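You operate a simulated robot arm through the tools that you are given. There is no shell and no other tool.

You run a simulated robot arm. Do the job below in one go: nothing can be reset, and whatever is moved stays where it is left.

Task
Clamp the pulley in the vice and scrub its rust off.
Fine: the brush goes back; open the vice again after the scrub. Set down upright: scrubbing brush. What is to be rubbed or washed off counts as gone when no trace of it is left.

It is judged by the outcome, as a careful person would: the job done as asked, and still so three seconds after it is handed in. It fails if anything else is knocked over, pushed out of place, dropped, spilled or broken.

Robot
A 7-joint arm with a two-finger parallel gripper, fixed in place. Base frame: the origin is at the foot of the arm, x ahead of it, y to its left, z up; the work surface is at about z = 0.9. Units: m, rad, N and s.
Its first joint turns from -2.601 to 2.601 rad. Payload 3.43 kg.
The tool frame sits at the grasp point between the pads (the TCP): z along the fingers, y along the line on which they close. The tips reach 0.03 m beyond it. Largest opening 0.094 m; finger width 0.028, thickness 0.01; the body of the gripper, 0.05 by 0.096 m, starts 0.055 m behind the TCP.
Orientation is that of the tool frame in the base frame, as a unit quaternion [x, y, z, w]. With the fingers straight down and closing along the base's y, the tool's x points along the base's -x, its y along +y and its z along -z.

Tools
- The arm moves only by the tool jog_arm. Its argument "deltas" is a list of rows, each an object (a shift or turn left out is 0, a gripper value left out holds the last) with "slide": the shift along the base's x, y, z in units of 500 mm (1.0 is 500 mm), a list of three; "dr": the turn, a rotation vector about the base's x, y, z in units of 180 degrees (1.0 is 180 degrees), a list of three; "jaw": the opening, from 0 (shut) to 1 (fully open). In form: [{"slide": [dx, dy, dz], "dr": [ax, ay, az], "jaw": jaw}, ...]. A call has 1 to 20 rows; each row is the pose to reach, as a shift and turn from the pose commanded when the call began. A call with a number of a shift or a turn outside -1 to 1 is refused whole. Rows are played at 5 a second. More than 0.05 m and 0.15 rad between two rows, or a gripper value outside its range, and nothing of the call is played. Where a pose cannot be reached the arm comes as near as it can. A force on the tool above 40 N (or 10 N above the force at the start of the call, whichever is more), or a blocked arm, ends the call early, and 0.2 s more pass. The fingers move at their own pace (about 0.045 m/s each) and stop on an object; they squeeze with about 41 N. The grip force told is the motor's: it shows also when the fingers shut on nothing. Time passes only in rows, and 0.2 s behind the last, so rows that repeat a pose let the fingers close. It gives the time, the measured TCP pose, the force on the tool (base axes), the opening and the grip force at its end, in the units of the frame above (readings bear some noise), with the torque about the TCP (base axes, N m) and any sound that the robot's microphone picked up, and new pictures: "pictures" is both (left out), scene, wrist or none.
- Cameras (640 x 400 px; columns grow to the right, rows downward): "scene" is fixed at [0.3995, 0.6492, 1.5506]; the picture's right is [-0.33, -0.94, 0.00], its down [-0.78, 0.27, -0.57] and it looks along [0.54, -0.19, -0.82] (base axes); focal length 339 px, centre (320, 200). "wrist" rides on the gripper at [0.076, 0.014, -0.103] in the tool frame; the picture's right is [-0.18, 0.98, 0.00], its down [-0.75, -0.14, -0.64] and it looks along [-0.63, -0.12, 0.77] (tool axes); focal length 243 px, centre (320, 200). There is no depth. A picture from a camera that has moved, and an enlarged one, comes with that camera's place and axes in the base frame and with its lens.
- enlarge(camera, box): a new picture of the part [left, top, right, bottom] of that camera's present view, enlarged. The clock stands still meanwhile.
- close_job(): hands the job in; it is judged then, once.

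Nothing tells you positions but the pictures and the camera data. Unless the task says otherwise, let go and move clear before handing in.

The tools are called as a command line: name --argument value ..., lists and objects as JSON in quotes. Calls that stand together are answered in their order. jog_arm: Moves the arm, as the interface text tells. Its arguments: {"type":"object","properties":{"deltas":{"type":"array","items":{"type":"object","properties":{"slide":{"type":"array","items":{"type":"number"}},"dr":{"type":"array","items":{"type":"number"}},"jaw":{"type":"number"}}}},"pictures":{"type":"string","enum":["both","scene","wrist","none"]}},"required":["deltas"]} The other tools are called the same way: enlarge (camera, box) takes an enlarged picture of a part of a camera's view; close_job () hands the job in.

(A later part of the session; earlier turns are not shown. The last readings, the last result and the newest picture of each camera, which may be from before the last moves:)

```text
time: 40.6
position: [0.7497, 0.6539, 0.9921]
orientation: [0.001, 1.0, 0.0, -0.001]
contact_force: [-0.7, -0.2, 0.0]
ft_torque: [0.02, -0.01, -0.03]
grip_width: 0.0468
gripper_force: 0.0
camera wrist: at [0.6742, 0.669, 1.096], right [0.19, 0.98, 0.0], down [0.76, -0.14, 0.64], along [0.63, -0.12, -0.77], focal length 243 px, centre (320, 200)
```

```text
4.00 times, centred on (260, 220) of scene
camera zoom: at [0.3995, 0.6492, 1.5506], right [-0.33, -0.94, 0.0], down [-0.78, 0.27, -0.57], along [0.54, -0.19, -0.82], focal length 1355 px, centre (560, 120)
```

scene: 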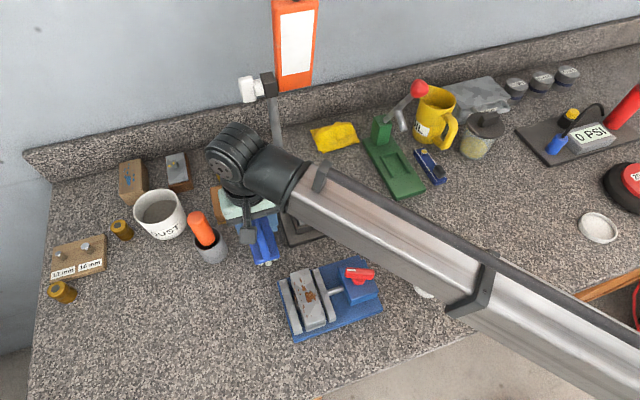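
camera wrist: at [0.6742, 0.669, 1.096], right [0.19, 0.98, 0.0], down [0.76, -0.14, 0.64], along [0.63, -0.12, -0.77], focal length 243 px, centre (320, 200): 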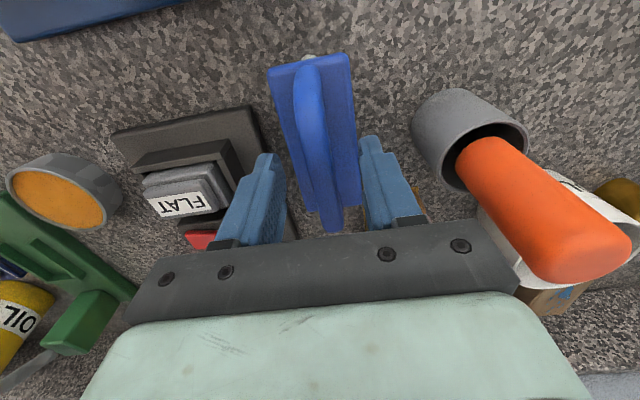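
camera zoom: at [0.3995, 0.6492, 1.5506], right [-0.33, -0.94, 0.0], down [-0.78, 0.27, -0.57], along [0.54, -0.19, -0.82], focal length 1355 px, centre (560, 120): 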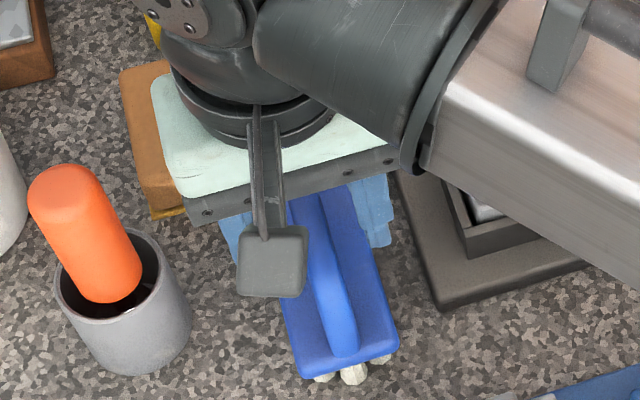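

The handle lies between the fingers. I'll go down 4 mm more and close on it.

jog_arm --deltas '[{"slide": [0.002, 0.002, -0.004], "jaw": 0.5}, {"slide": [0.002, 0.002, -0.008], "jaw": 0.5}, {"slide": [0.002, 0.002, -0.008], "jaw": 0.3}, {"slide": [0.002, 0.002, -0.008], "jaw": 0.15}, {"slide": [0.002, 0.002, -0.008], "jaw": 0}, {"slide": [0.002, 0.002, -0.008], "jaw": 0}, {"slide": [0.002, 0.002, -0.008], "jaw": 0}, {"slide": [0.002, 0.002, -0.008], "jaw": 0}]' --pictures "wrist"

enlarge --camera "wrist" --box '[220, 60, 420, 230]'

```text
time: 42.4
position: [0.7523, 0.6569, 0.9884]
orientation: [0.0, 1.0, 0.0, -0.001]
contact_force: [0.6, -0.1, -0.2]
ft_torque: [0.0, 0.0, 0.04]
grip_width: 0.0148
gripper_force: 41.2
camera wrist: at [0.6759, 0.6702, 1.0925], right [0.19, 0.98, 0.0], down [0.76, -0.14, 0.64], along [0.63, -0.12, -0.77], focal length 243 px, centre (320, 200)
```

wrist: 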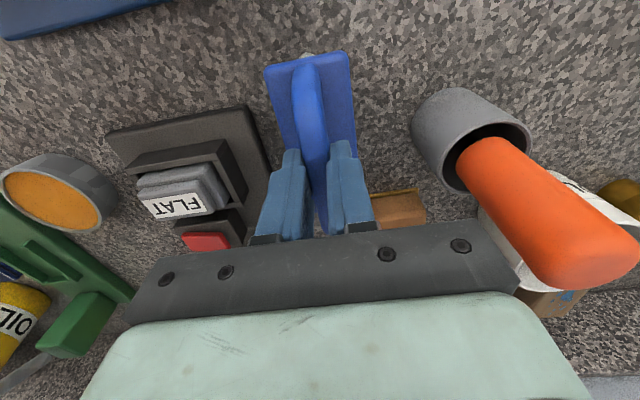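

```text
2.35 times, centred on (320, 145) of wrist
camera zoom: at [0.6759, 0.6702, 1.0925], right [0.19, 0.98, 0.0], down [0.76, -0.14, 0.64], along [0.63, -0.12, -0.77], focal length 571 px, centre (320, 329)
```

zoom: 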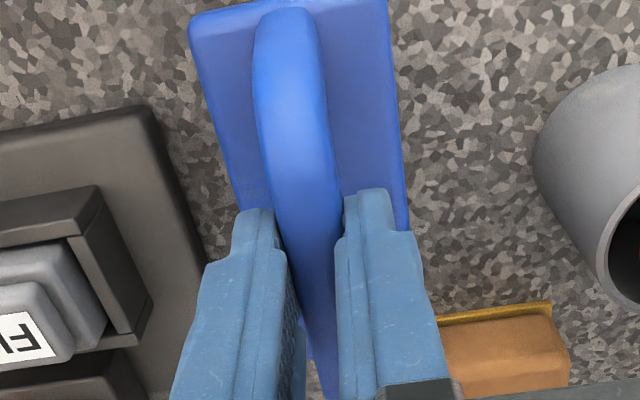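

The brush is gripped at (0.752, 0.6565), z 0.988, with its bristles about 88 mm below the TCP. I'll lift it straight up and check it hangs level.

jog_arm --deltas '[{"slide": [0, 0, 0.02], "jaw": 0}, {"slide": [0, 0, 0.06], "jaw": 0}, {"slide": [0, 0, 0.12], "jaw": 0}, {"slide": [0, 0, 0.18], "jaw": 0}, {"slide": [0, 0, 0.24], "jaw": 0}, {"slide": [0, 0, 0.26], "jaw": 0}, {"slide": [0, 0, 0.26], "jaw": 0}]' --pictures "both"

enlarge --camera "scene" --box '[200, 170, 320, 270]'

```text
time: 44.0
position: [0.7502, 0.6543, 1.1183]
orientation: [0.001, 1.0, -0.001, -0.001]
contact_force: [-0.6, -0.8, -1.4]
ft_torque: [0.0, 0.02, -0.01]
grip_width: 0.0149
gripper_force: 41.1
camera wrist: at [0.6757, 0.6691, 1.223], right [0.19, 0.98, 0.0], down [0.76, -0.14, 0.64], along [0.63, -0.12, -0.77], focal length 243 px, centre (320, 200)
```

scene: 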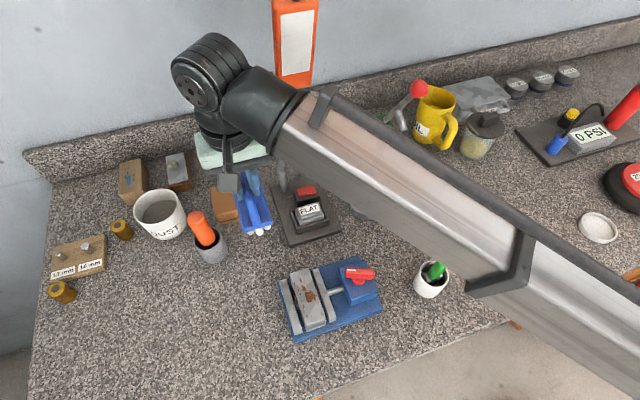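
wrist: 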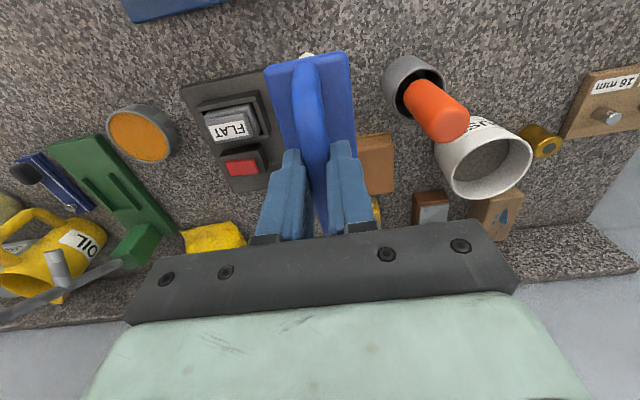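

```text
4.00 times, centred on (260, 220) of scene
camera zoom: at [0.3995, 0.6492, 1.5506], right [-0.33, -0.94, 0.0], down [-0.78, 0.27, -0.57], along [0.54, -0.19, -0.82], focal length 1355 px, centre (560, 120)
```

zoom: 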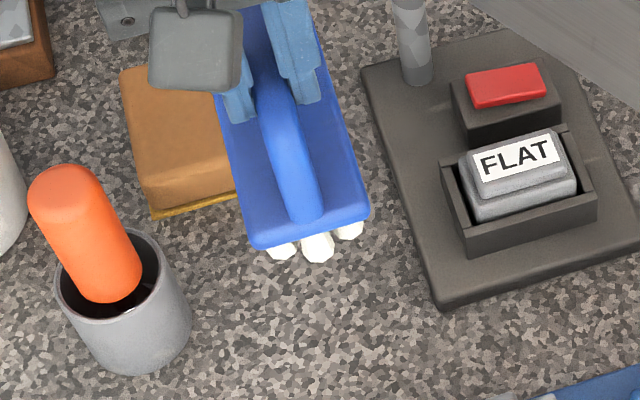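

The brush hangs level. I'll carry it high over to the pulley, whose top centre is about (0.602, 0.602, 0.954).

jog_arm --deltas '[{"slide": [-0.05, -0.01, 0], "jaw": 0}, {"slide": [-0.1, -0.02, 0], "jaw": 0}, {"slide": [-0.16, -0.04, 0], "jaw": 0}, {"slide": [-0.22, -0.07, 0], "jaw": 0}, {"slide": [-0.27, -0.09, 0], "jaw": 0}, {"slide": [-0.296, -0.104, 0], "jaw": 0}, {"slide": [-0.296, -0.104, -0.05], "jaw": 0}, {"slide": [-0.296, -0.104, -0.1], "jaw": 0}, {"slide": [-0.296, -0.104, -0.13], "jaw": 0}, {"slide": [-0.296, -0.104, -0.13], "jaw": 0}]' --pictures "both"

enlarge --camera "scene" --box '[250, 230, 400, 350]'

```text
time: 46.2
position: [0.6049, 0.6044, 1.0551]
orientation: [0.001, 1.0, -0.001, -0.001]
contact_force: [0.0, 0.4, -1.6]
ft_torque: [0.04, 0.05, -0.03]
grip_width: 0.0149
gripper_force: 40.7
camera wrist: at [0.529, 0.6188, 1.1582], right [0.19, 0.98, 0.0], down [0.75, -0.14, 0.64], along [0.63, -0.12, -0.77], focal length 243 px, centre (320, 200)
```

scene: 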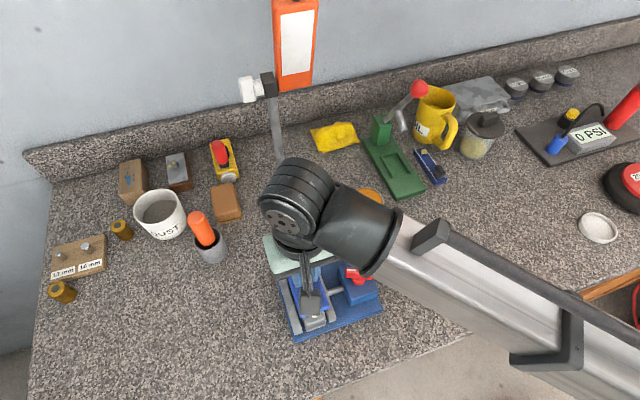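
wrist: 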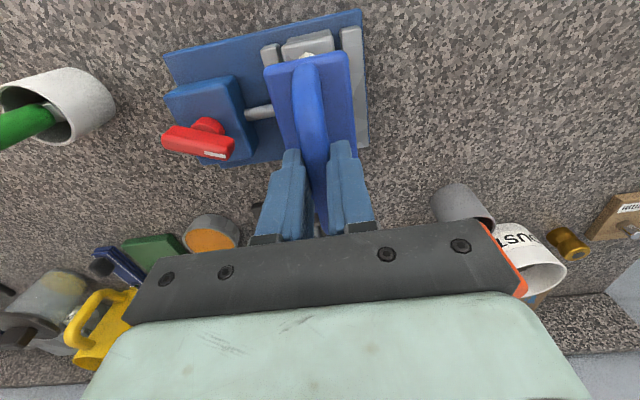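

```text
3.33 times, centred on (325, 290) of scene
camera zoom: at [0.3995, 0.6492, 1.5506], right [-0.33, -0.94, 0.0], down [-0.78, 0.27, -0.57], along [0.54, -0.19, -0.82], focal length 1129 px, centre (303, -100)
```

zoom: 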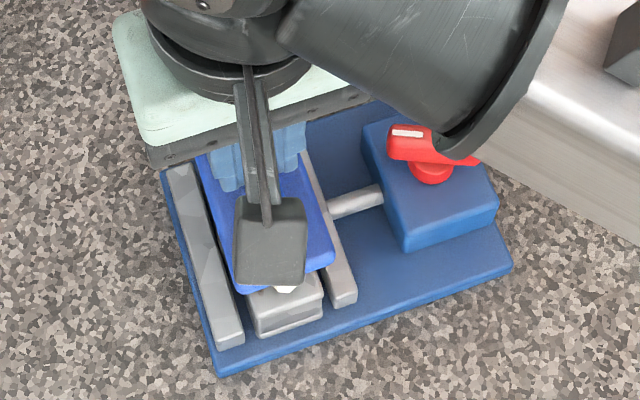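

The brush is just above the pulley. I'll lower in small steps until the bristles touch.

jog_arm --deltas '[{"slide": [-0.004, -0.002, -0.006], "jaw": 0}, {"slide": [-0.004, -0.002, -0.012], "jaw": 0}, {"slide": [-0.004, -0.002, -0.018], "jaw": 0}, {"slide": [-0.004, -0.002, -0.022], "jaw": 0}, {"slide": [-0.004, -0.002, -0.022], "jaw": 0}]' --pictures "none"

```text
time: 47.2
position: [0.6017, 0.6036, 1.0464]
orientation: [0.0, 1.0, 0.001, 0.0]
contact_force: [-1.6, -3.1, 13.7]
ft_torque: [-0.09, 0.1, 0.02]
grip_width: 0.0151
gripper_force: 40.8
stopped in row 5: the force on the tool passed its limit at 41 N (the readings are from after the stop); the commanded pose is now the measured one
```

Contact at about z 1.047. I'm holding roughly 14 N of pressure now, so I'll start with gentle strokes along x.

jog_arm --deltas '[{"slide": [0.02, 0, 0], "jaw": 0}, {"slide": [0.04, 0, 0], "jaw": 0}, {"slide": [0.02, 0, 0], "jaw": 0}, {"slide": [0, 0, 0], "jaw": 0}, {"slide": [-0.02, 0, 0], "jaw": 0}, {"slide": [-0.04, 0, 0], "jaw": 0}, {"slide": [-0.02, 0, 0], "jaw": 0}, {"slide": [0, 0, 0], "jaw": 0}]' --pictures "both"

enlarge --camera "scene" --box '[250, 230, 400, 350]'

```text
time: 49.0
position: [0.6002, 0.6035, 1.0462]
orientation: [-0.001, 1.0, 0.0, -0.001]
contact_force: [-10.6, -0.3, 28.8]
ft_torque: [0.02, 0.32, -0.06]
grip_width: 0.0151
gripper_force: 41.2
camera wrist: at [0.5243, 0.6173, 1.1505], right [0.18, 0.98, 0.0], down [0.76, -0.14, 0.64], along [0.63, -0.12, -0.77], focal length 243 px, centre (320, 200)
```

scene: 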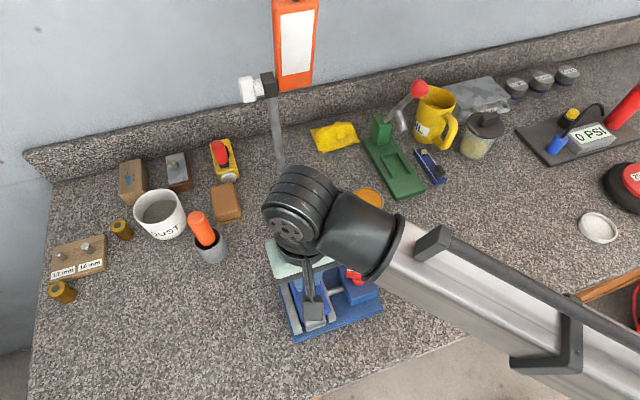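
wrist: 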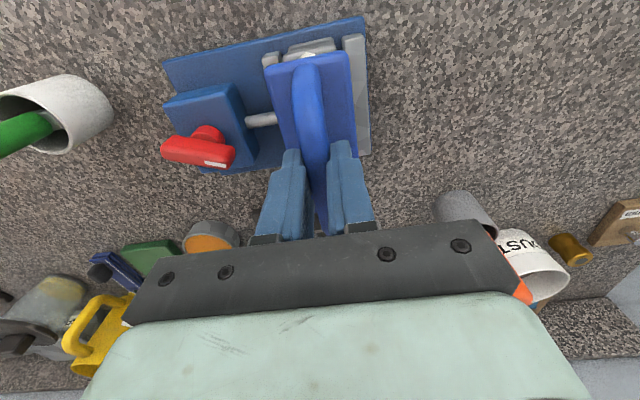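

```text
3.33 times, centred on (325, 290) of scene
camera zoom: at [0.3995, 0.6492, 1.5506], right [-0.33, -0.94, 0.0], down [-0.78, 0.27, -0.57], along [0.54, -0.19, -0.82], focal length 1129 px, centre (303, -100)
```

zoom: 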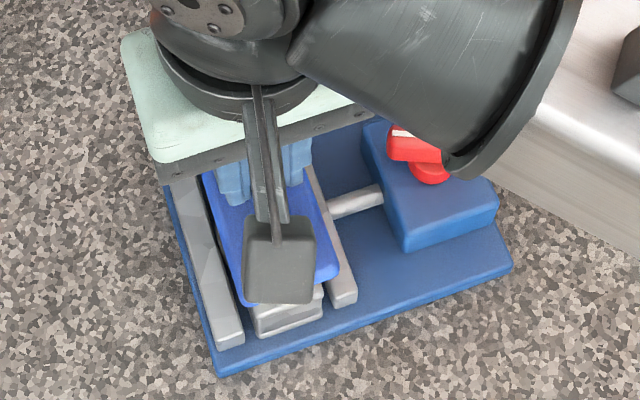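

The force is about 29 N, so I'll ease off slightly and scrub a raster with strokes at several y offsets.

jog_arm --deltas '[{"slide": [0.02, 0, 0.001], "jaw": 0}, {"slide": [0.05, 0.006, 0.001], "jaw": 0}, {"slide": [0.02, 0.012, 0.001], "jaw": 0}, {"slide": [-0.01, 0.016, 0.001], "jaw": 0}, {"slide": [-0.05, 0.018, 0.001], "jaw": 0}, {"slide": [-0.02, 0.018, 0.001], "jaw": 0}, {"slide": [0.02, 0.018, 0.001], "jaw": 0}, {"slide": [0.05, 0.012, 0.001], "jaw": 0}, {"slide": [0.02, 0.006, 0.001], "jaw": 0}, {"slide": [-0.02, 0, 0.001], "jaw": 0}, {"slide": [-0.05, -0.006, 0.001], "jaw": 0}, {"slide": [-0.02, -0.012, 0.001], "jaw": 0}, {"slide": [0.02, -0.016, 0.001], "jaw": 0}, {"slide": [0.05, -0.016, 0.001], "jaw": 0}, {"slide": [0.02, -0.016, 0.001], "jaw": 0}, {"slide": [-0.02, -0.012, 0.001], "jaw": 0}, {"slide": [-0.05, -0.006, 0.001], "jaw": 0}, {"slide": [-0.02, 0, 0.001], "jaw": 0}, {"slide": [0, 0, 0.001], "jaw": 0}]' --pictures "none"

```text
time: 53.0
position: [0.6012, 0.6034, 1.0463]
orientation: [0.001, 1.0, 0.001, -0.001]
contact_force: [-1.7, 0.6, 6.4]
ft_torque: [0.03, -0.04, 0.0]
grip_width: 0.0148
gripper_force: 41.5
```

The raster is finished. I'll lift and move aside toward the brush's home to inspect the pulley.

jog_arm --deltas '[{"slide": [0, 0, 0.04], "jaw": 0}, {"slide": [0, 0, 0.1], "jaw": 0}, {"slide": [0.04, 0.02, 0.14], "jaw": 0}, {"slide": [0.1, 0.05, 0.15], "jaw": 0}, {"slide": [0.16, 0.07, 0.15], "jaw": 0}, {"slide": [0.2, 0.09, 0.15], "jaw": 0}, {"slide": [0.2, 0.09, 0.15], "jaw": 0}]' --pictures "both"

enlarge --camera "scene" --box '[260, 250, 390, 350]'

enlarge --camera "scene" --box '[280, 260, 340, 335]'

enlarge --camera "wrist" --box '[200, 0, 360, 100]'

```text
time: 54.6
position: [0.7002, 0.6479, 1.1206]
orientation: [0.001, 1.0, 0.001, 0.001]
contact_force: [0.5, 0.8, -2.1]
ft_torque: [-0.01, -0.02, -0.01]
grip_width: 0.015
gripper_force: 41.2
camera wrist: at [0.6256, 0.6619, 1.2248], right [0.19, 0.98, 0.0], down [0.75, -0.14, 0.64], along [0.63, -0.12, -0.77], focal length 243 px, centre (320, 200)
```

scene: 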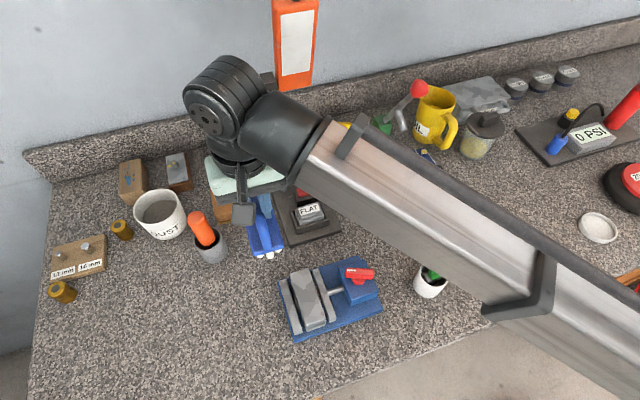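
wrist: 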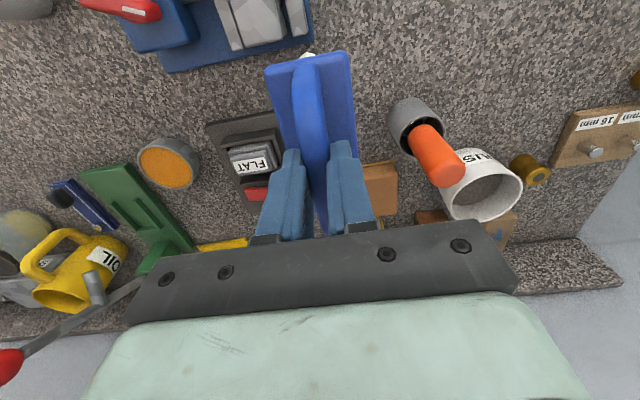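

```text
4.00 times, centred on (325, 300) of scene
camera zoom: at [0.3995, 0.6492, 1.5506], right [-0.33, -0.94, 0.0], down [-0.78, 0.27, -0.57], along [0.54, -0.19, -0.82], focal length 1355 px, centre (300, -200)
```

zoom: 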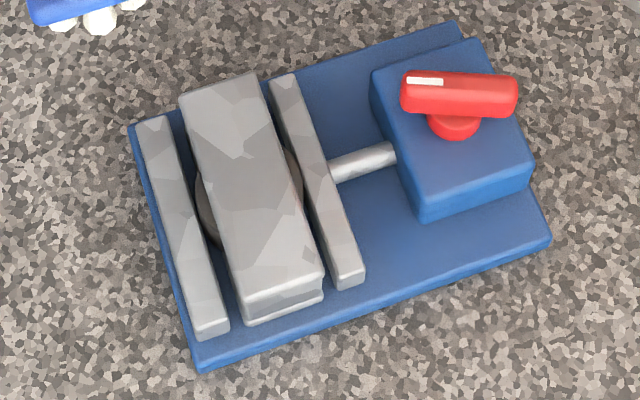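

```text
5.33 times, centred on (310, 298) of scene
camera zoom: at [0.3995, 0.6492, 1.5506], right [-0.33, -0.94, 0.0], down [-0.78, 0.27, -0.57], along [0.54, -0.19, -0.82], focal length 1806 px, centre (373, -320)
```

zoom: 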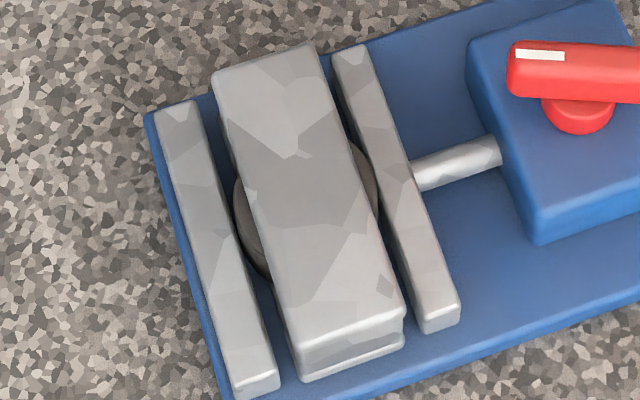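

```text
4.00 times, centred on (280, 50) of wrist
camera zoom: at [0.6256, 0.6619, 1.2248], right [0.19, 0.98, 0.0], down [0.75, -0.14, 0.64], along [0.63, -0.12, -0.77], focal length 970 px, centre (480, 800)
```

zoom: 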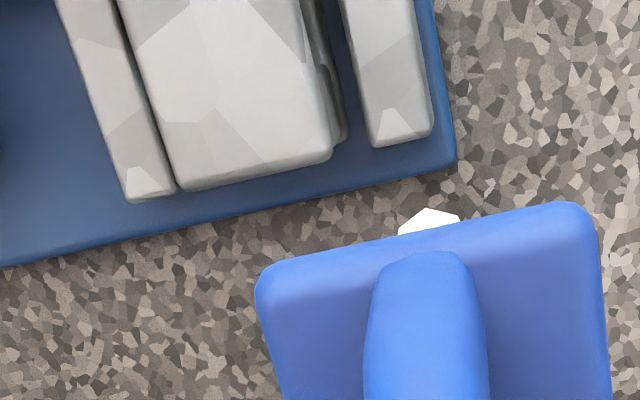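

No rust is visible anymore. Now I'll return the brush to its original place at about (0.7515, 0.655), lowering slowly at the end.

jog_arm --deltas '[{"slide": [0.05, 0.008, 0], "jaw": 0}, {"slide": [0.103, 0.014, 0], "jaw": 0}, {"slide": [0.103, 0.014, -0.06], "jaw": 0}, {"slide": [0.103, 0.014, -0.12], "jaw": 0}, {"slide": [0.103, 0.014, -0.18], "jaw": 0}, {"slide": [0.103, 0.014, -0.23], "jaw": 0}, {"slide": [0.103, 0.014, -0.245], "jaw": 0}, {"slide": [0.103, 0.014, -0.245], "jaw": 0}]' --pictures "both"

enlarge --camera "scene" --box '[200, 170, 320, 270]'

```text
time: 56.4
position: [0.7538, 0.6538, 0.9997]
orientation: [0.002, 1.0, 0.001, 0.0]
contact_force: [0.2, 0.5, -0.2]
ft_torque: [-0.02, -0.01, -0.01]
grip_width: 0.0147
gripper_force: 41.2
camera wrist: at [0.678, 0.668, 1.1033], right [0.19, 0.98, 0.0], down [0.75, -0.14, 0.64], along [0.63, -0.12, -0.77], focal length 243 px, centre (320, 200)
```

scene: 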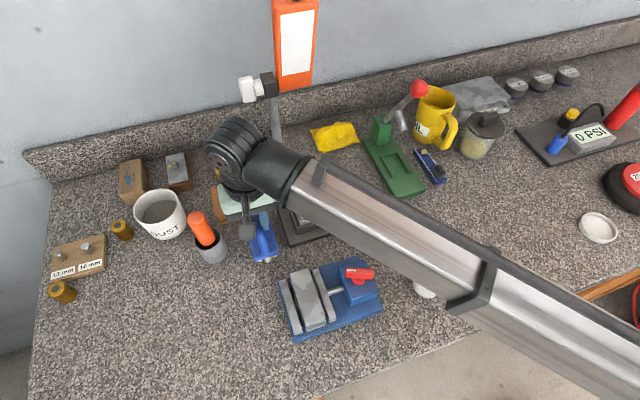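
wrist: 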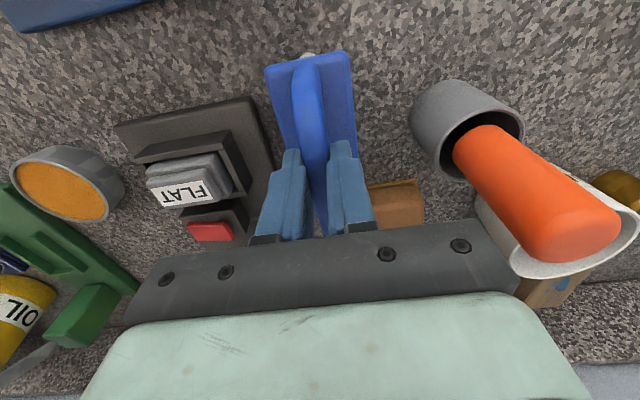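

```text
4.00 times, centred on (260, 220) of scene
camera zoom: at [0.3995, 0.6492, 1.5506], right [-0.33, -0.94, 0.0], down [-0.78, 0.27, -0.57], along [0.54, -0.19, -0.82], focal length 1355 px, centre (560, 120)
```

zoom: 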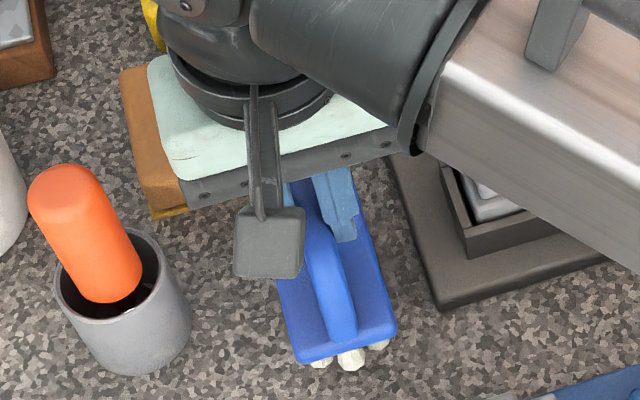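

The brush is about 10 mm above its home and lines up with where it was. Lowering to contact.

jog_arm --deltas '[{"slide": [-0.002, 0, -0.008], "jaw": 0}, {"slide": [-0.002, 0, -0.014], "jaw": 0}, {"slide": [-0.002, 0, -0.018], "jaw": 0}, {"slide": [-0.002, 0, -0.018], "jaw": 0}]' --pictures "none"

```text
time: 57.4
position: [0.753, 0.6534, 0.9886]
orientation: [0.001, 1.0, 0.001, 0.0]
contact_force: [-0.3, -0.6, -0.7]
ft_torque: [-0.02, -0.01, 0.04]
grip_width: 0.015
gripper_force: 41.2
```

jog_arm --deltas '[{"slide": [0, 0, -0.002], "jaw": 0}, {"slide": [0, 0, -0.003], "jaw": 0}, {"slide": [0, 0, -0.003], "jaw": 0}]' --pictures "none"

enlarge --camera "scene" --box '[200, 170, 320, 270]'

```text
time: 58.2
position: [0.7523, 0.6548, 0.9882]
orientation: [0.002, 1.0, 0.001, -0.001]
contact_force: [-0.2, 0.2, -2.0]
ft_torque: [0.01, 0.0, 0.0]
grip_width: 0.0149
gripper_force: 40.8
```

```text
4.00 times, centred on (260, 220) of scene
camera zoom: at [0.3995, 0.6492, 1.5506], right [-0.33, -0.94, 0.0], down [-0.78, 0.27, -0.57], along [0.54, -0.19, -0.82], focal length 1355 px, centre (560, 120)
```

zoom: 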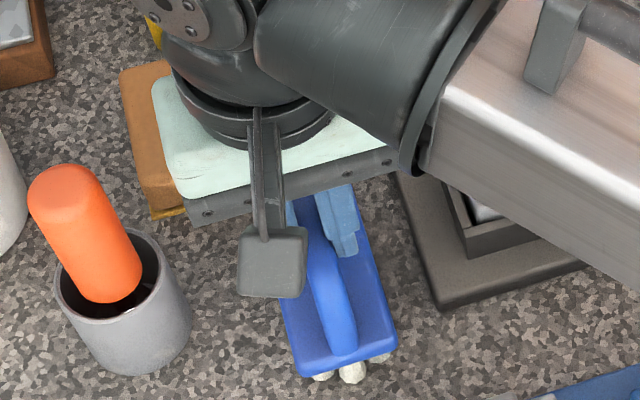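

jog_arm --deltas '[{"slide": [0.0, 0, -0.002], "jaw": 0}, {"slide": [0.0, 0, -0.004], "jaw": 0}, {"slide": [0.0, 0, -0.004], "jaw": 0}]' --pictures "none"

```text
time: 59.0
position: [0.752, 0.6548, 0.9872]
orientation: [0.001, 1.0, 0.0, 0.0]
contact_force: [1.5, -1.0, 18.6]
ft_torque: [-0.01, 0.28, 0.01]
grip_width: 0.0148
gripper_force: 40.4
```

The brush is on the table. I'll ease off the pressure, open the fingers, and rise straight up.

jog_arm --deltas '[{"slide": [0, 0, 0.002], "jaw": 0}, {"slide": [0, 0, 0.002], "jaw": 0.2}, {"slide": [0, 0, 0.002], "jaw": 0.4}, {"slide": [0, 0, 0.002], "jaw": 0.5}, {"slide": [0, 0, 0.002], "jaw": 0.5}, {"slide": [0, 0, 0.03], "jaw": 0.5}, {"slide": [0, 0, 0.08], "jaw": 0.5}, {"slide": [0, 0, 0.14], "jaw": 0.5}, {"slide": [0, 0, 0.2], "jaw": 0.5}, {"slide": [0, 0, 0.2], "jaw": 0.5}]' --pictures "both"

enlarge --camera "scene" --box '[200, 170, 320, 270]'

```text
time: 61.2
position: [0.7532, 0.6554, 1.086]
orientation: [0.002, 1.0, 0.0, -0.001]
contact_force: [-0.3, -0.6, -0.5]
ft_torque: [-0.02, 0.01, -0.01]
grip_width: 0.047
gripper_force: 0.0
camera wrist: at [0.6764, 0.6703, 1.1892], right [0.19, 0.98, 0.0], down [0.75, -0.14, 0.64], along [0.63, -0.12, -0.77], focal length 243 px, centre (320, 200)
```

scene: 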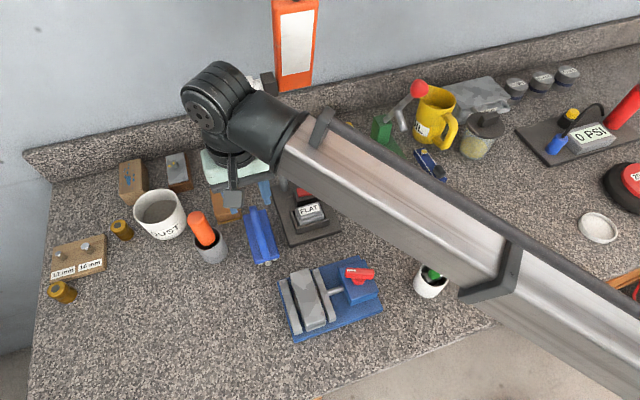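
wrist: 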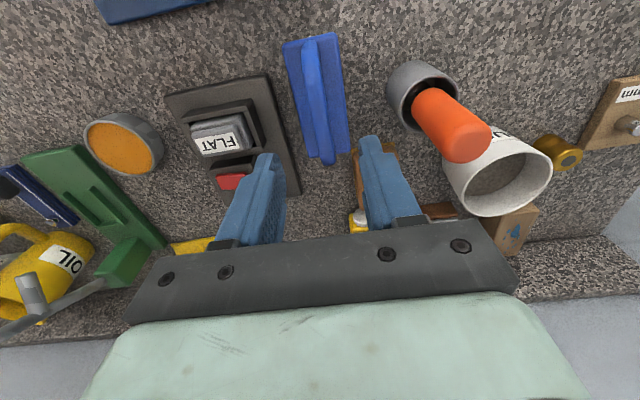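

```text
4.00 times, centred on (260, 220) of scene
camera zoom: at [0.3995, 0.6492, 1.5506], right [-0.33, -0.94, 0.0], down [-0.78, 0.27, -0.57], along [0.54, -0.19, -0.82], focal length 1355 px, centre (560, 120)
```

zoom: 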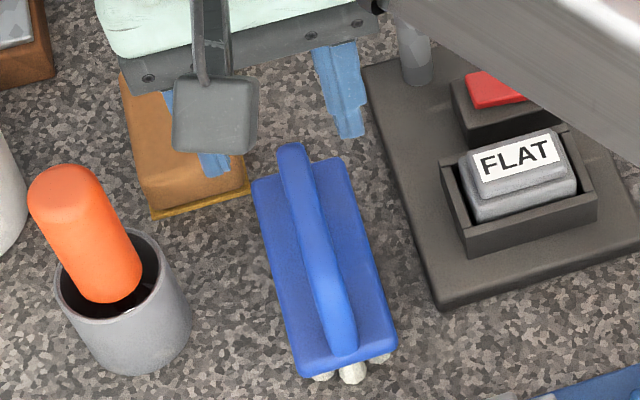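

The brush is back in place and upright. Before opening the vice, I'll check the pulley's +y side with the wrist camera to confirm no rust remains.

jog_arm --deltas '[{"slide": [-0.06, 0, 0.03], "dr": [0, 0, -0.03], "jaw": 0.5}, {"slide": [-0.12, 0, 0.03], "dr": [0, 0, -0.06], "jaw": 0.5}, {"slide": [-0.18, 0, 0.03], "dr": [0, 0, -0.09], "jaw": 0.5}, {"slide": [-0.24, 0.01, 0.03], "dr": [0, 0, -0.12], "jaw": 0.5}, {"slide": [-0.3, 0.02, 0.03], "dr": [0, 0, -0.15], "jaw": 0.5}, {"slide": [-0.36, 0.03, 0.03], "dr": [0, 0, -0.19], "jaw": 0.5}, {"slide": [-0.42, 0.03, 0.03], "dr": [0, 0, -0.23], "jaw": 0.5}, {"slide": [-0.436, 0.03, 0.03], "dr": [0, 0, -0.25], "jaw": 0.5}, {"slide": [-0.436, 0.03, 0.03], "dr": [0, 0, -0.25], "jaw": 0.5}]' --pictures "both"

enlarge --camera "wrist" --box '[260, 90, 400, 210]'

```text
time: 63.2
position: [0.5358, 0.6697, 1.1015]
orientation: [0.383, 0.924, 0.0, 0.0]
contact_force: [-0.2, 0.5, 0.2]
ft_torque: [-0.04, -0.02, -0.03]
grip_width: 0.0468
gripper_force: 0.1
camera wrist: at [0.4911, 0.7343, 1.2055], right [0.83, 0.56, 0.0], down [0.43, -0.63, 0.64], along [0.36, -0.53, -0.77], focal length 243 px, centre (320, 200)
```

scene: 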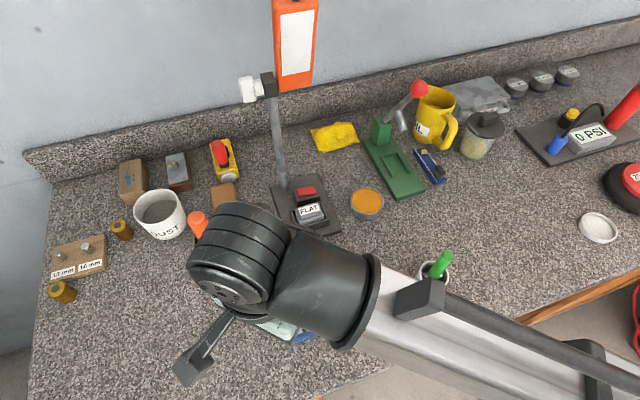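
wrist: 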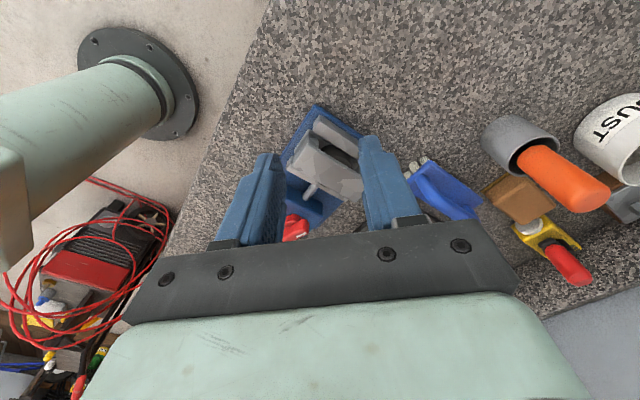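

```text
3.33 times, centred on (330, 150) of wrist
camera zoom: at [0.4911, 0.7343, 1.2055], right [0.83, 0.56, 0.0], down [0.43, -0.63, 0.64], along [0.36, -0.53, -0.77], focal length 809 px, centre (287, 367)
```

zoom: 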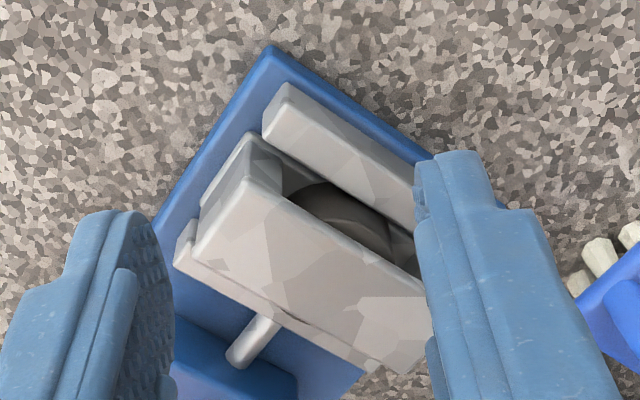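

enlarge --camera "wrist" --box '[300, 110, 370, 180]'

enlarge --camera "wrist" --box '[280, 120, 350, 200]'

```text
5.71 times, centred on (335, 145) of wrist
camera zoom: at [0.4911, 0.7343, 1.2055], right [0.83, 0.56, 0.0], down [0.43, -0.63, 0.64], along [0.36, -0.53, -0.77], focal length 1386 px, centre (234, 514)
```

zoom: 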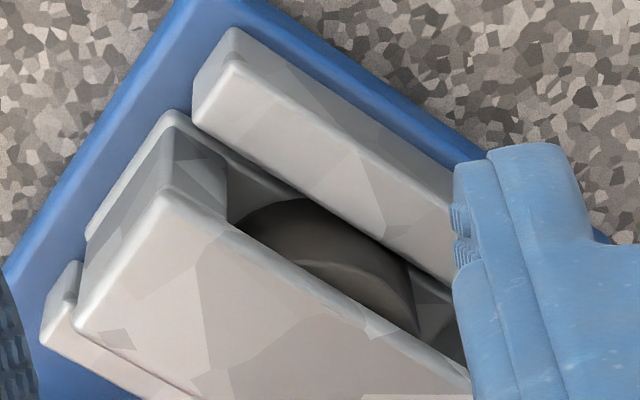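

```text
5.00 times, centred on (315, 160) of wrist
camera zoom: at [0.4911, 0.7343, 1.2055], right [0.83, 0.56, 0.0], down [0.43, -0.63, 0.64], along [0.36, -0.53, -0.77], focal length 1213 px, centre (345, 400)
```

zoom: 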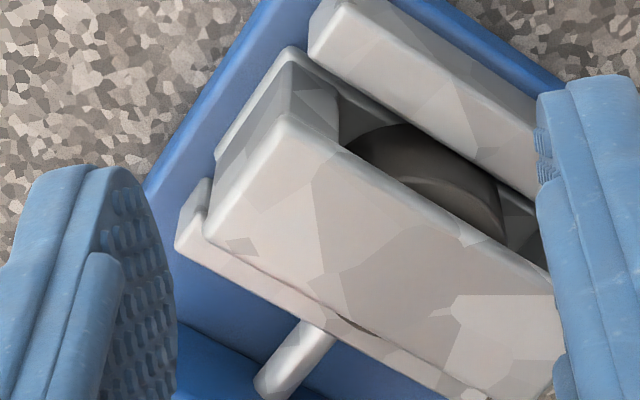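

The pulley is clean on every visible face. Now I'll go back to the lever, matching its present angle of about -114°, to open the vice.

jog_arm --deltas '[{"slide": [0.01, -0.03, 0], "dr": [0, 0, -0.043], "jaw": 0.5}, {"slide": [0.03, -0.07, 0], "dr": [0, 0, -0.086], "jaw": 0.5}, {"slide": [0.05, -0.11, 0], "dr": [0, 0, -0.129], "jaw": 0.5}, {"slide": [0.07, -0.15, 0], "dr": [0, 0, -0.172], "jaw": 0.5}, {"slide": [0.09, -0.19, 0], "dr": [0, 0, -0.215], "jaw": 0.5}, {"slide": [0.11, -0.23, 0], "dr": [0, 0, -0.258], "jaw": 0.5}, {"slide": [0.128, -0.27, 0], "dr": [0, 0, -0.301], "jaw": 0.5}, {"slide": [0.128, -0.31, 0], "dr": [0, 0, -0.344], "jaw": 0.5}, {"slide": [0.128, -0.329, -0.02], "dr": [0, 0, -0.383], "jaw": 0.5}, {"slide": [0.128, -0.329, -0.08], "dr": [0, 0, -0.383], "jaw": 0.5}, {"slide": [0.128, -0.329, -0.08], "dr": [0, 0, -0.383], "jaw": 0.5}]' --pictures "both"

enlarge --camera "wrist" --box '[220, 60, 420, 230]'

```text
time: 65.6
position: [0.5985, 0.5056, 1.0598]
orientation: [0.839, 0.544, 0.002, 0.001]
contact_force: [0.3, -0.3, -0.2]
ft_torque: [0.0, 0.04, 0.02]
grip_width: 0.0473
gripper_force: 0.0
camera wrist: at [0.6418, 0.5689, 1.1647], right [0.82, -0.57, 0.0], down [-0.44, -0.63, 0.64], along [-0.36, -0.53, -0.77], focal length 243 px, centre (320, 200)
```

scene: 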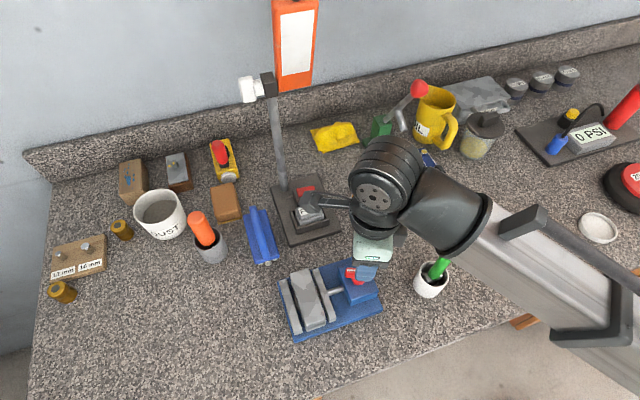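
wrist: 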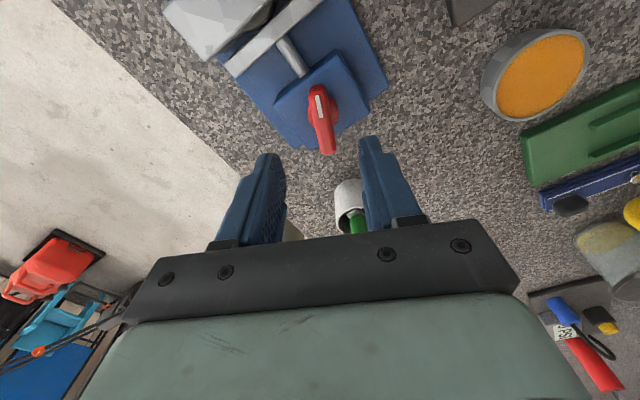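

```text
2.35 times, centred on (320, 145) of wrist
camera zoom: at [0.6418, 0.5689, 1.1647], right [0.82, -0.57, 0.0], down [-0.44, -0.63, 0.64], along [-0.36, -0.53, -0.77], focal length 571 px, centre (320, 329)
```

zoom: 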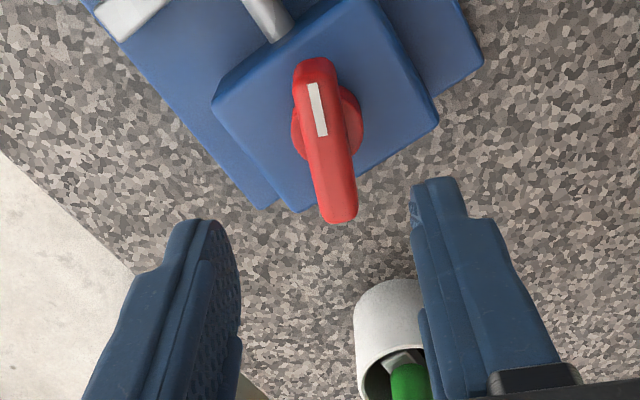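

The lever is lined up with the gripper. I'll descend to the same bar height as before and grip it.

jog_arm --deltas '[{"slide": [0.005, 0.001, -0.05], "jaw": 0.5}, {"slide": [0.005, 0.001, -0.1], "jaw": 0.45}, {"slide": [0.005, 0.001, -0.114], "jaw": 0.45}, {"slide": [0.005, 0.001, -0.114], "jaw": 0.3}, {"slide": [0.005, 0.001, -0.114], "jaw": 0.15}, {"slide": [0.005, 0.001, -0.114], "jaw": 0.0}, {"slide": [0.005, 0.001, -0.114], "jaw": 0.0}, {"slide": [0.005, 0.001, -0.114], "jaw": 0.0}]' --pictures "wrist"

enlarge --camera "wrist" --box '[220, 60, 420, 230]'

```text
time: 67.4
position: [0.6005, 0.5052, 1.0043]
orientation: [0.839, 0.543, 0.0, 0.0]
contact_force: [2.9, -2.7, -3.8]
ft_torque: [0.12, -0.15, 0.01]
grip_width: 0.0138
gripper_force: 45.4
camera wrist: at [0.6452, 0.5698, 1.108], right [0.82, -0.57, 0.0], down [-0.44, -0.63, 0.64], along [-0.36, -0.53, -0.77], focal length 243 px, centre (320, 200)
```

wrist: 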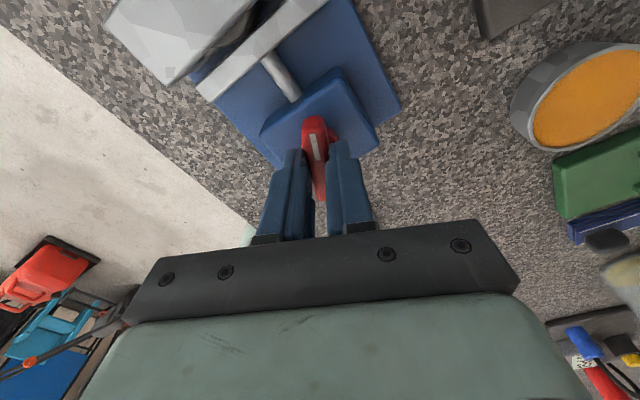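

```text
2.35 times, centred on (320, 145) of wrist
camera zoom: at [0.6452, 0.5698, 1.108], right [0.82, -0.57, 0.0], down [-0.44, -0.63, 0.64], along [-0.36, -0.53, -0.77], focal length 571 px, centre (320, 329)
```

zoom: 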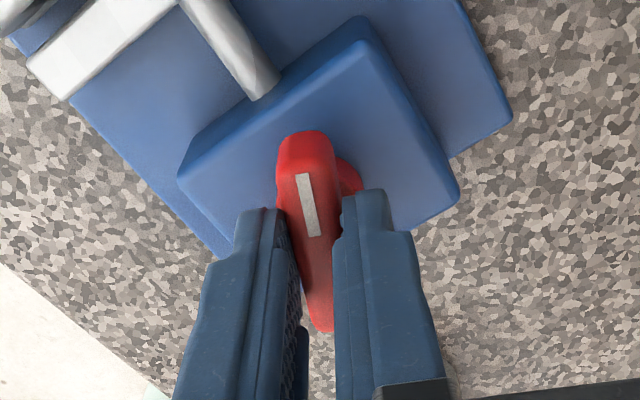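

The bar is gripped. I'll turn it back counter-clockwise in stages to open the vice.

jog_arm --deltas '[{"slide": [0, 0, 0], "dr": [0, 0, 0.03], "jaw": 0}, {"slide": [0, 0, 0], "dr": [0, 0, 0.06], "jaw": 0}, {"slide": [0, 0, 0], "dr": [0, 0, 0.09], "jaw": 0}, {"slide": [0, 0, 0], "dr": [0, 0, 0.12], "jaw": 0}, {"slide": [0, 0, 0], "dr": [0, 0, 0.15], "jaw": 0}, {"slide": [0, 0, 0], "dr": [0, 0, 0.18], "jaw": 0}, {"slide": [0, 0, 0], "dr": [0, 0, 0.21], "jaw": 0}, {"slide": [0, 0, 0], "dr": [0, 0, 0.21], "jaw": 0}]' --pictures "both"

enlarge --camera "scene" --box '[260, 250, 390, 350]'

```text
time: 69.2
position: [0.5996, 0.5068, 1.0047]
orientation: [0.617, 0.787, 0.0, 0.0]
contact_force: [-23.8, 0.2, -17.1]
ft_torque: [-0.35, 0.42, 0.02]
grip_width: 0.0137
gripper_force: 45.1
camera wrist: at [0.5962, 0.5835, 1.1079], right [1.0, 0.06, 0.0], down [0.05, -0.77, 0.64], along [0.04, -0.64, -0.77], focal length 243 px, centre (320, 200)
```

scene: 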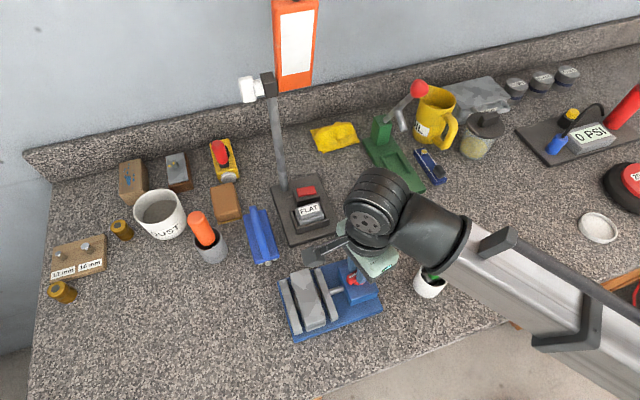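
wrist: 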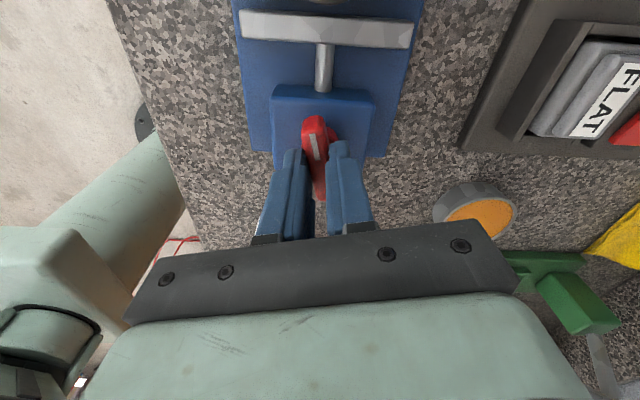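

```text
4.00 times, centred on (325, 300) of scene
camera zoom: at [0.3995, 0.6492, 1.5506], right [-0.33, -0.94, 0.0], down [-0.78, 0.27, -0.57], along [0.54, -0.19, -0.82], focal length 1355 px, centre (300, -200)
```

zoom: 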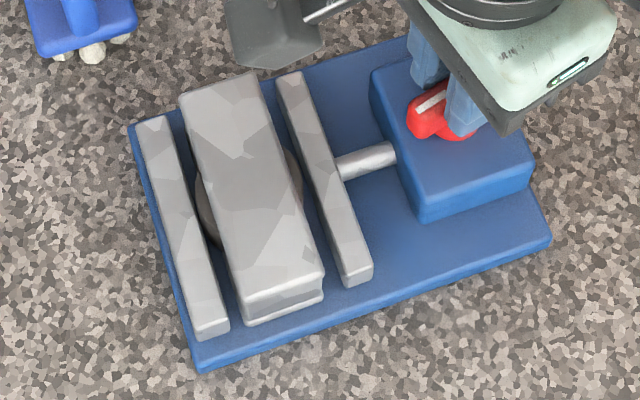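

The jaw is retreating. The side forces are building slightly, so I'll correct the position a little and continue turning.

jog_arm --deltas '[{"slide": [-0.002, 0, -0.001], "dr": [0, 0, 0.01], "jaw": 0}, {"slide": [-0.002, 0, -0.001], "dr": [0, 0, 0.04], "jaw": 0}, {"slide": [-0.002, 0, -0.001], "dr": [0, 0, 0.07], "jaw": 0}, {"slide": [-0.002, 0, -0.001], "dr": [0, 0, 0.1], "jaw": 0}, {"slide": [-0.002, 0, -0.001], "dr": [0, 0, 0.13], "jaw": 0}, {"slide": [-0.002, 0, -0.001], "dr": [0, 0, 0.16], "jaw": 0}, {"slide": [-0.002, 0, -0.001], "dr": [0, 0, 0.16], "jaw": 0}]' --pictures "none"

```text
time: 70.8
position: [0.5988, 0.5058, 1.0038]
orientation: [0.402, 0.916, 0.001, 0.001]
contact_force: [-19.7, -0.1, 13.9]
ft_torque: [-0.22, 0.57, -0.02]
grip_width: 0.0138
gripper_force: 45.3
```

jog_arm --deltas '[{"slide": [-0.002, 0, 0.0005], "dr": [0, 0, 0.01], "jaw": 0}, {"slide": [-0.002, 0, 0.0005], "dr": [0, 0, 0.04], "jaw": 0}, {"slide": [-0.002, 0, 0.0005], "dr": [0, 0, 0.07], "jaw": 0}, {"slide": [-0.002, 0, 0.0005], "dr": [0, 0, 0.1], "jaw": 0}, {"slide": [-0.002, 0, 0.0005], "dr": [0, 0, 0.13], "jaw": 0}, {"slide": [-0.002, 0, 0.0005], "dr": [0, 0, 0.16], "jaw": 0}, {"slide": [-0.002, 0, 0.0005], "dr": [0, 0, 0.19], "jaw": 0}, {"slide": [-0.002, 0, 0.0005], "dr": [0, 0, 0.22], "jaw": 0}, {"slide": [-0.002, 0, 0.0005], "dr": [0, 0, 0.22], "jaw": 0}]' --pictures "both"

enlarge --camera "scene" --box '[260, 250, 390, 350]'

```text
time: 72.8
position: [0.5993, 0.5052, 1.0045]
orientation: [0.068, 0.998, 0.0, 0.0]
contact_force: [-11.3, -9.5, 10.6]
ft_torque: [-0.29, 0.11, -0.01]
grip_width: 0.0136
gripper_force: 45.3
camera wrist: at [0.5258, 0.5294, 1.1079], right [0.32, 0.95, 0.0], down [0.73, -0.24, 0.64], along [0.61, -0.2, -0.77], focal length 243 px, centre (320, 200)
```

scene: 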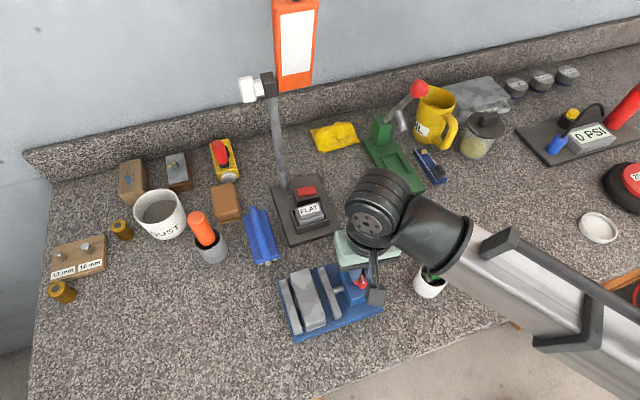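
wrist: 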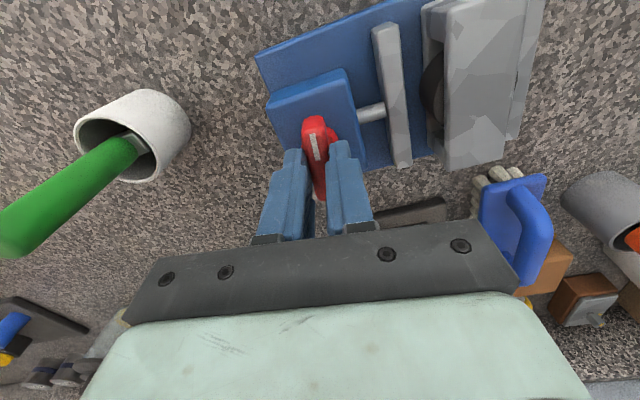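

```text
4.00 times, centred on (325, 300) of scene
camera zoom: at [0.3995, 0.6492, 1.5506], right [-0.33, -0.94, 0.0], down [-0.78, 0.27, -0.57], along [0.54, -0.19, -0.82], focal length 1355 px, centre (300, -200)
```

zoom: 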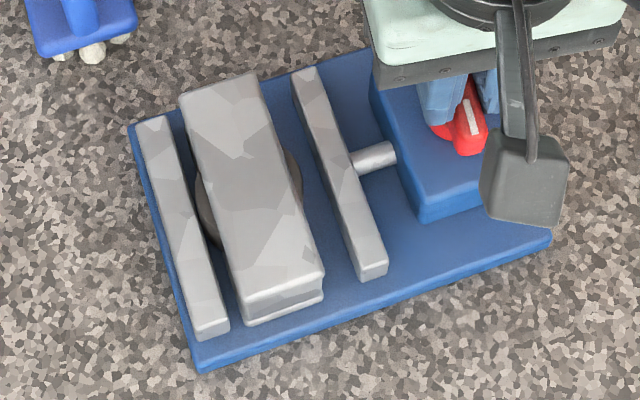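

The vice is nearly fully open again. I'll turn the lever the last few degrees to its original position.

jog_arm --deltas '[{"slide": [-0.001, -0.001, 0.0004], "dr": [0, 0, 0.01], "jaw": 0}, {"slide": [-0.001, -0.001, 0.0004], "dr": [0, 0, 0.022], "jaw": 0}, {"slide": [-0.001, -0.001, 0.0004], "dr": [0, 0, 0.034], "jaw": 0}, {"slide": [-0.001, -0.001, 0.0004], "dr": [0, 0, 0.034], "jaw": 0}]' --pictures "none"

```text
time: 73.8
position: [0.598, 0.5043, 1.0033]
orientation: [0.015, 1.0, 0.001, 0.0]
contact_force: [2.9, -10.2, 9.5]
ft_torque: [-0.34, 1.0, 0.02]
grip_width: 0.0141
gripper_force: 45.2
```

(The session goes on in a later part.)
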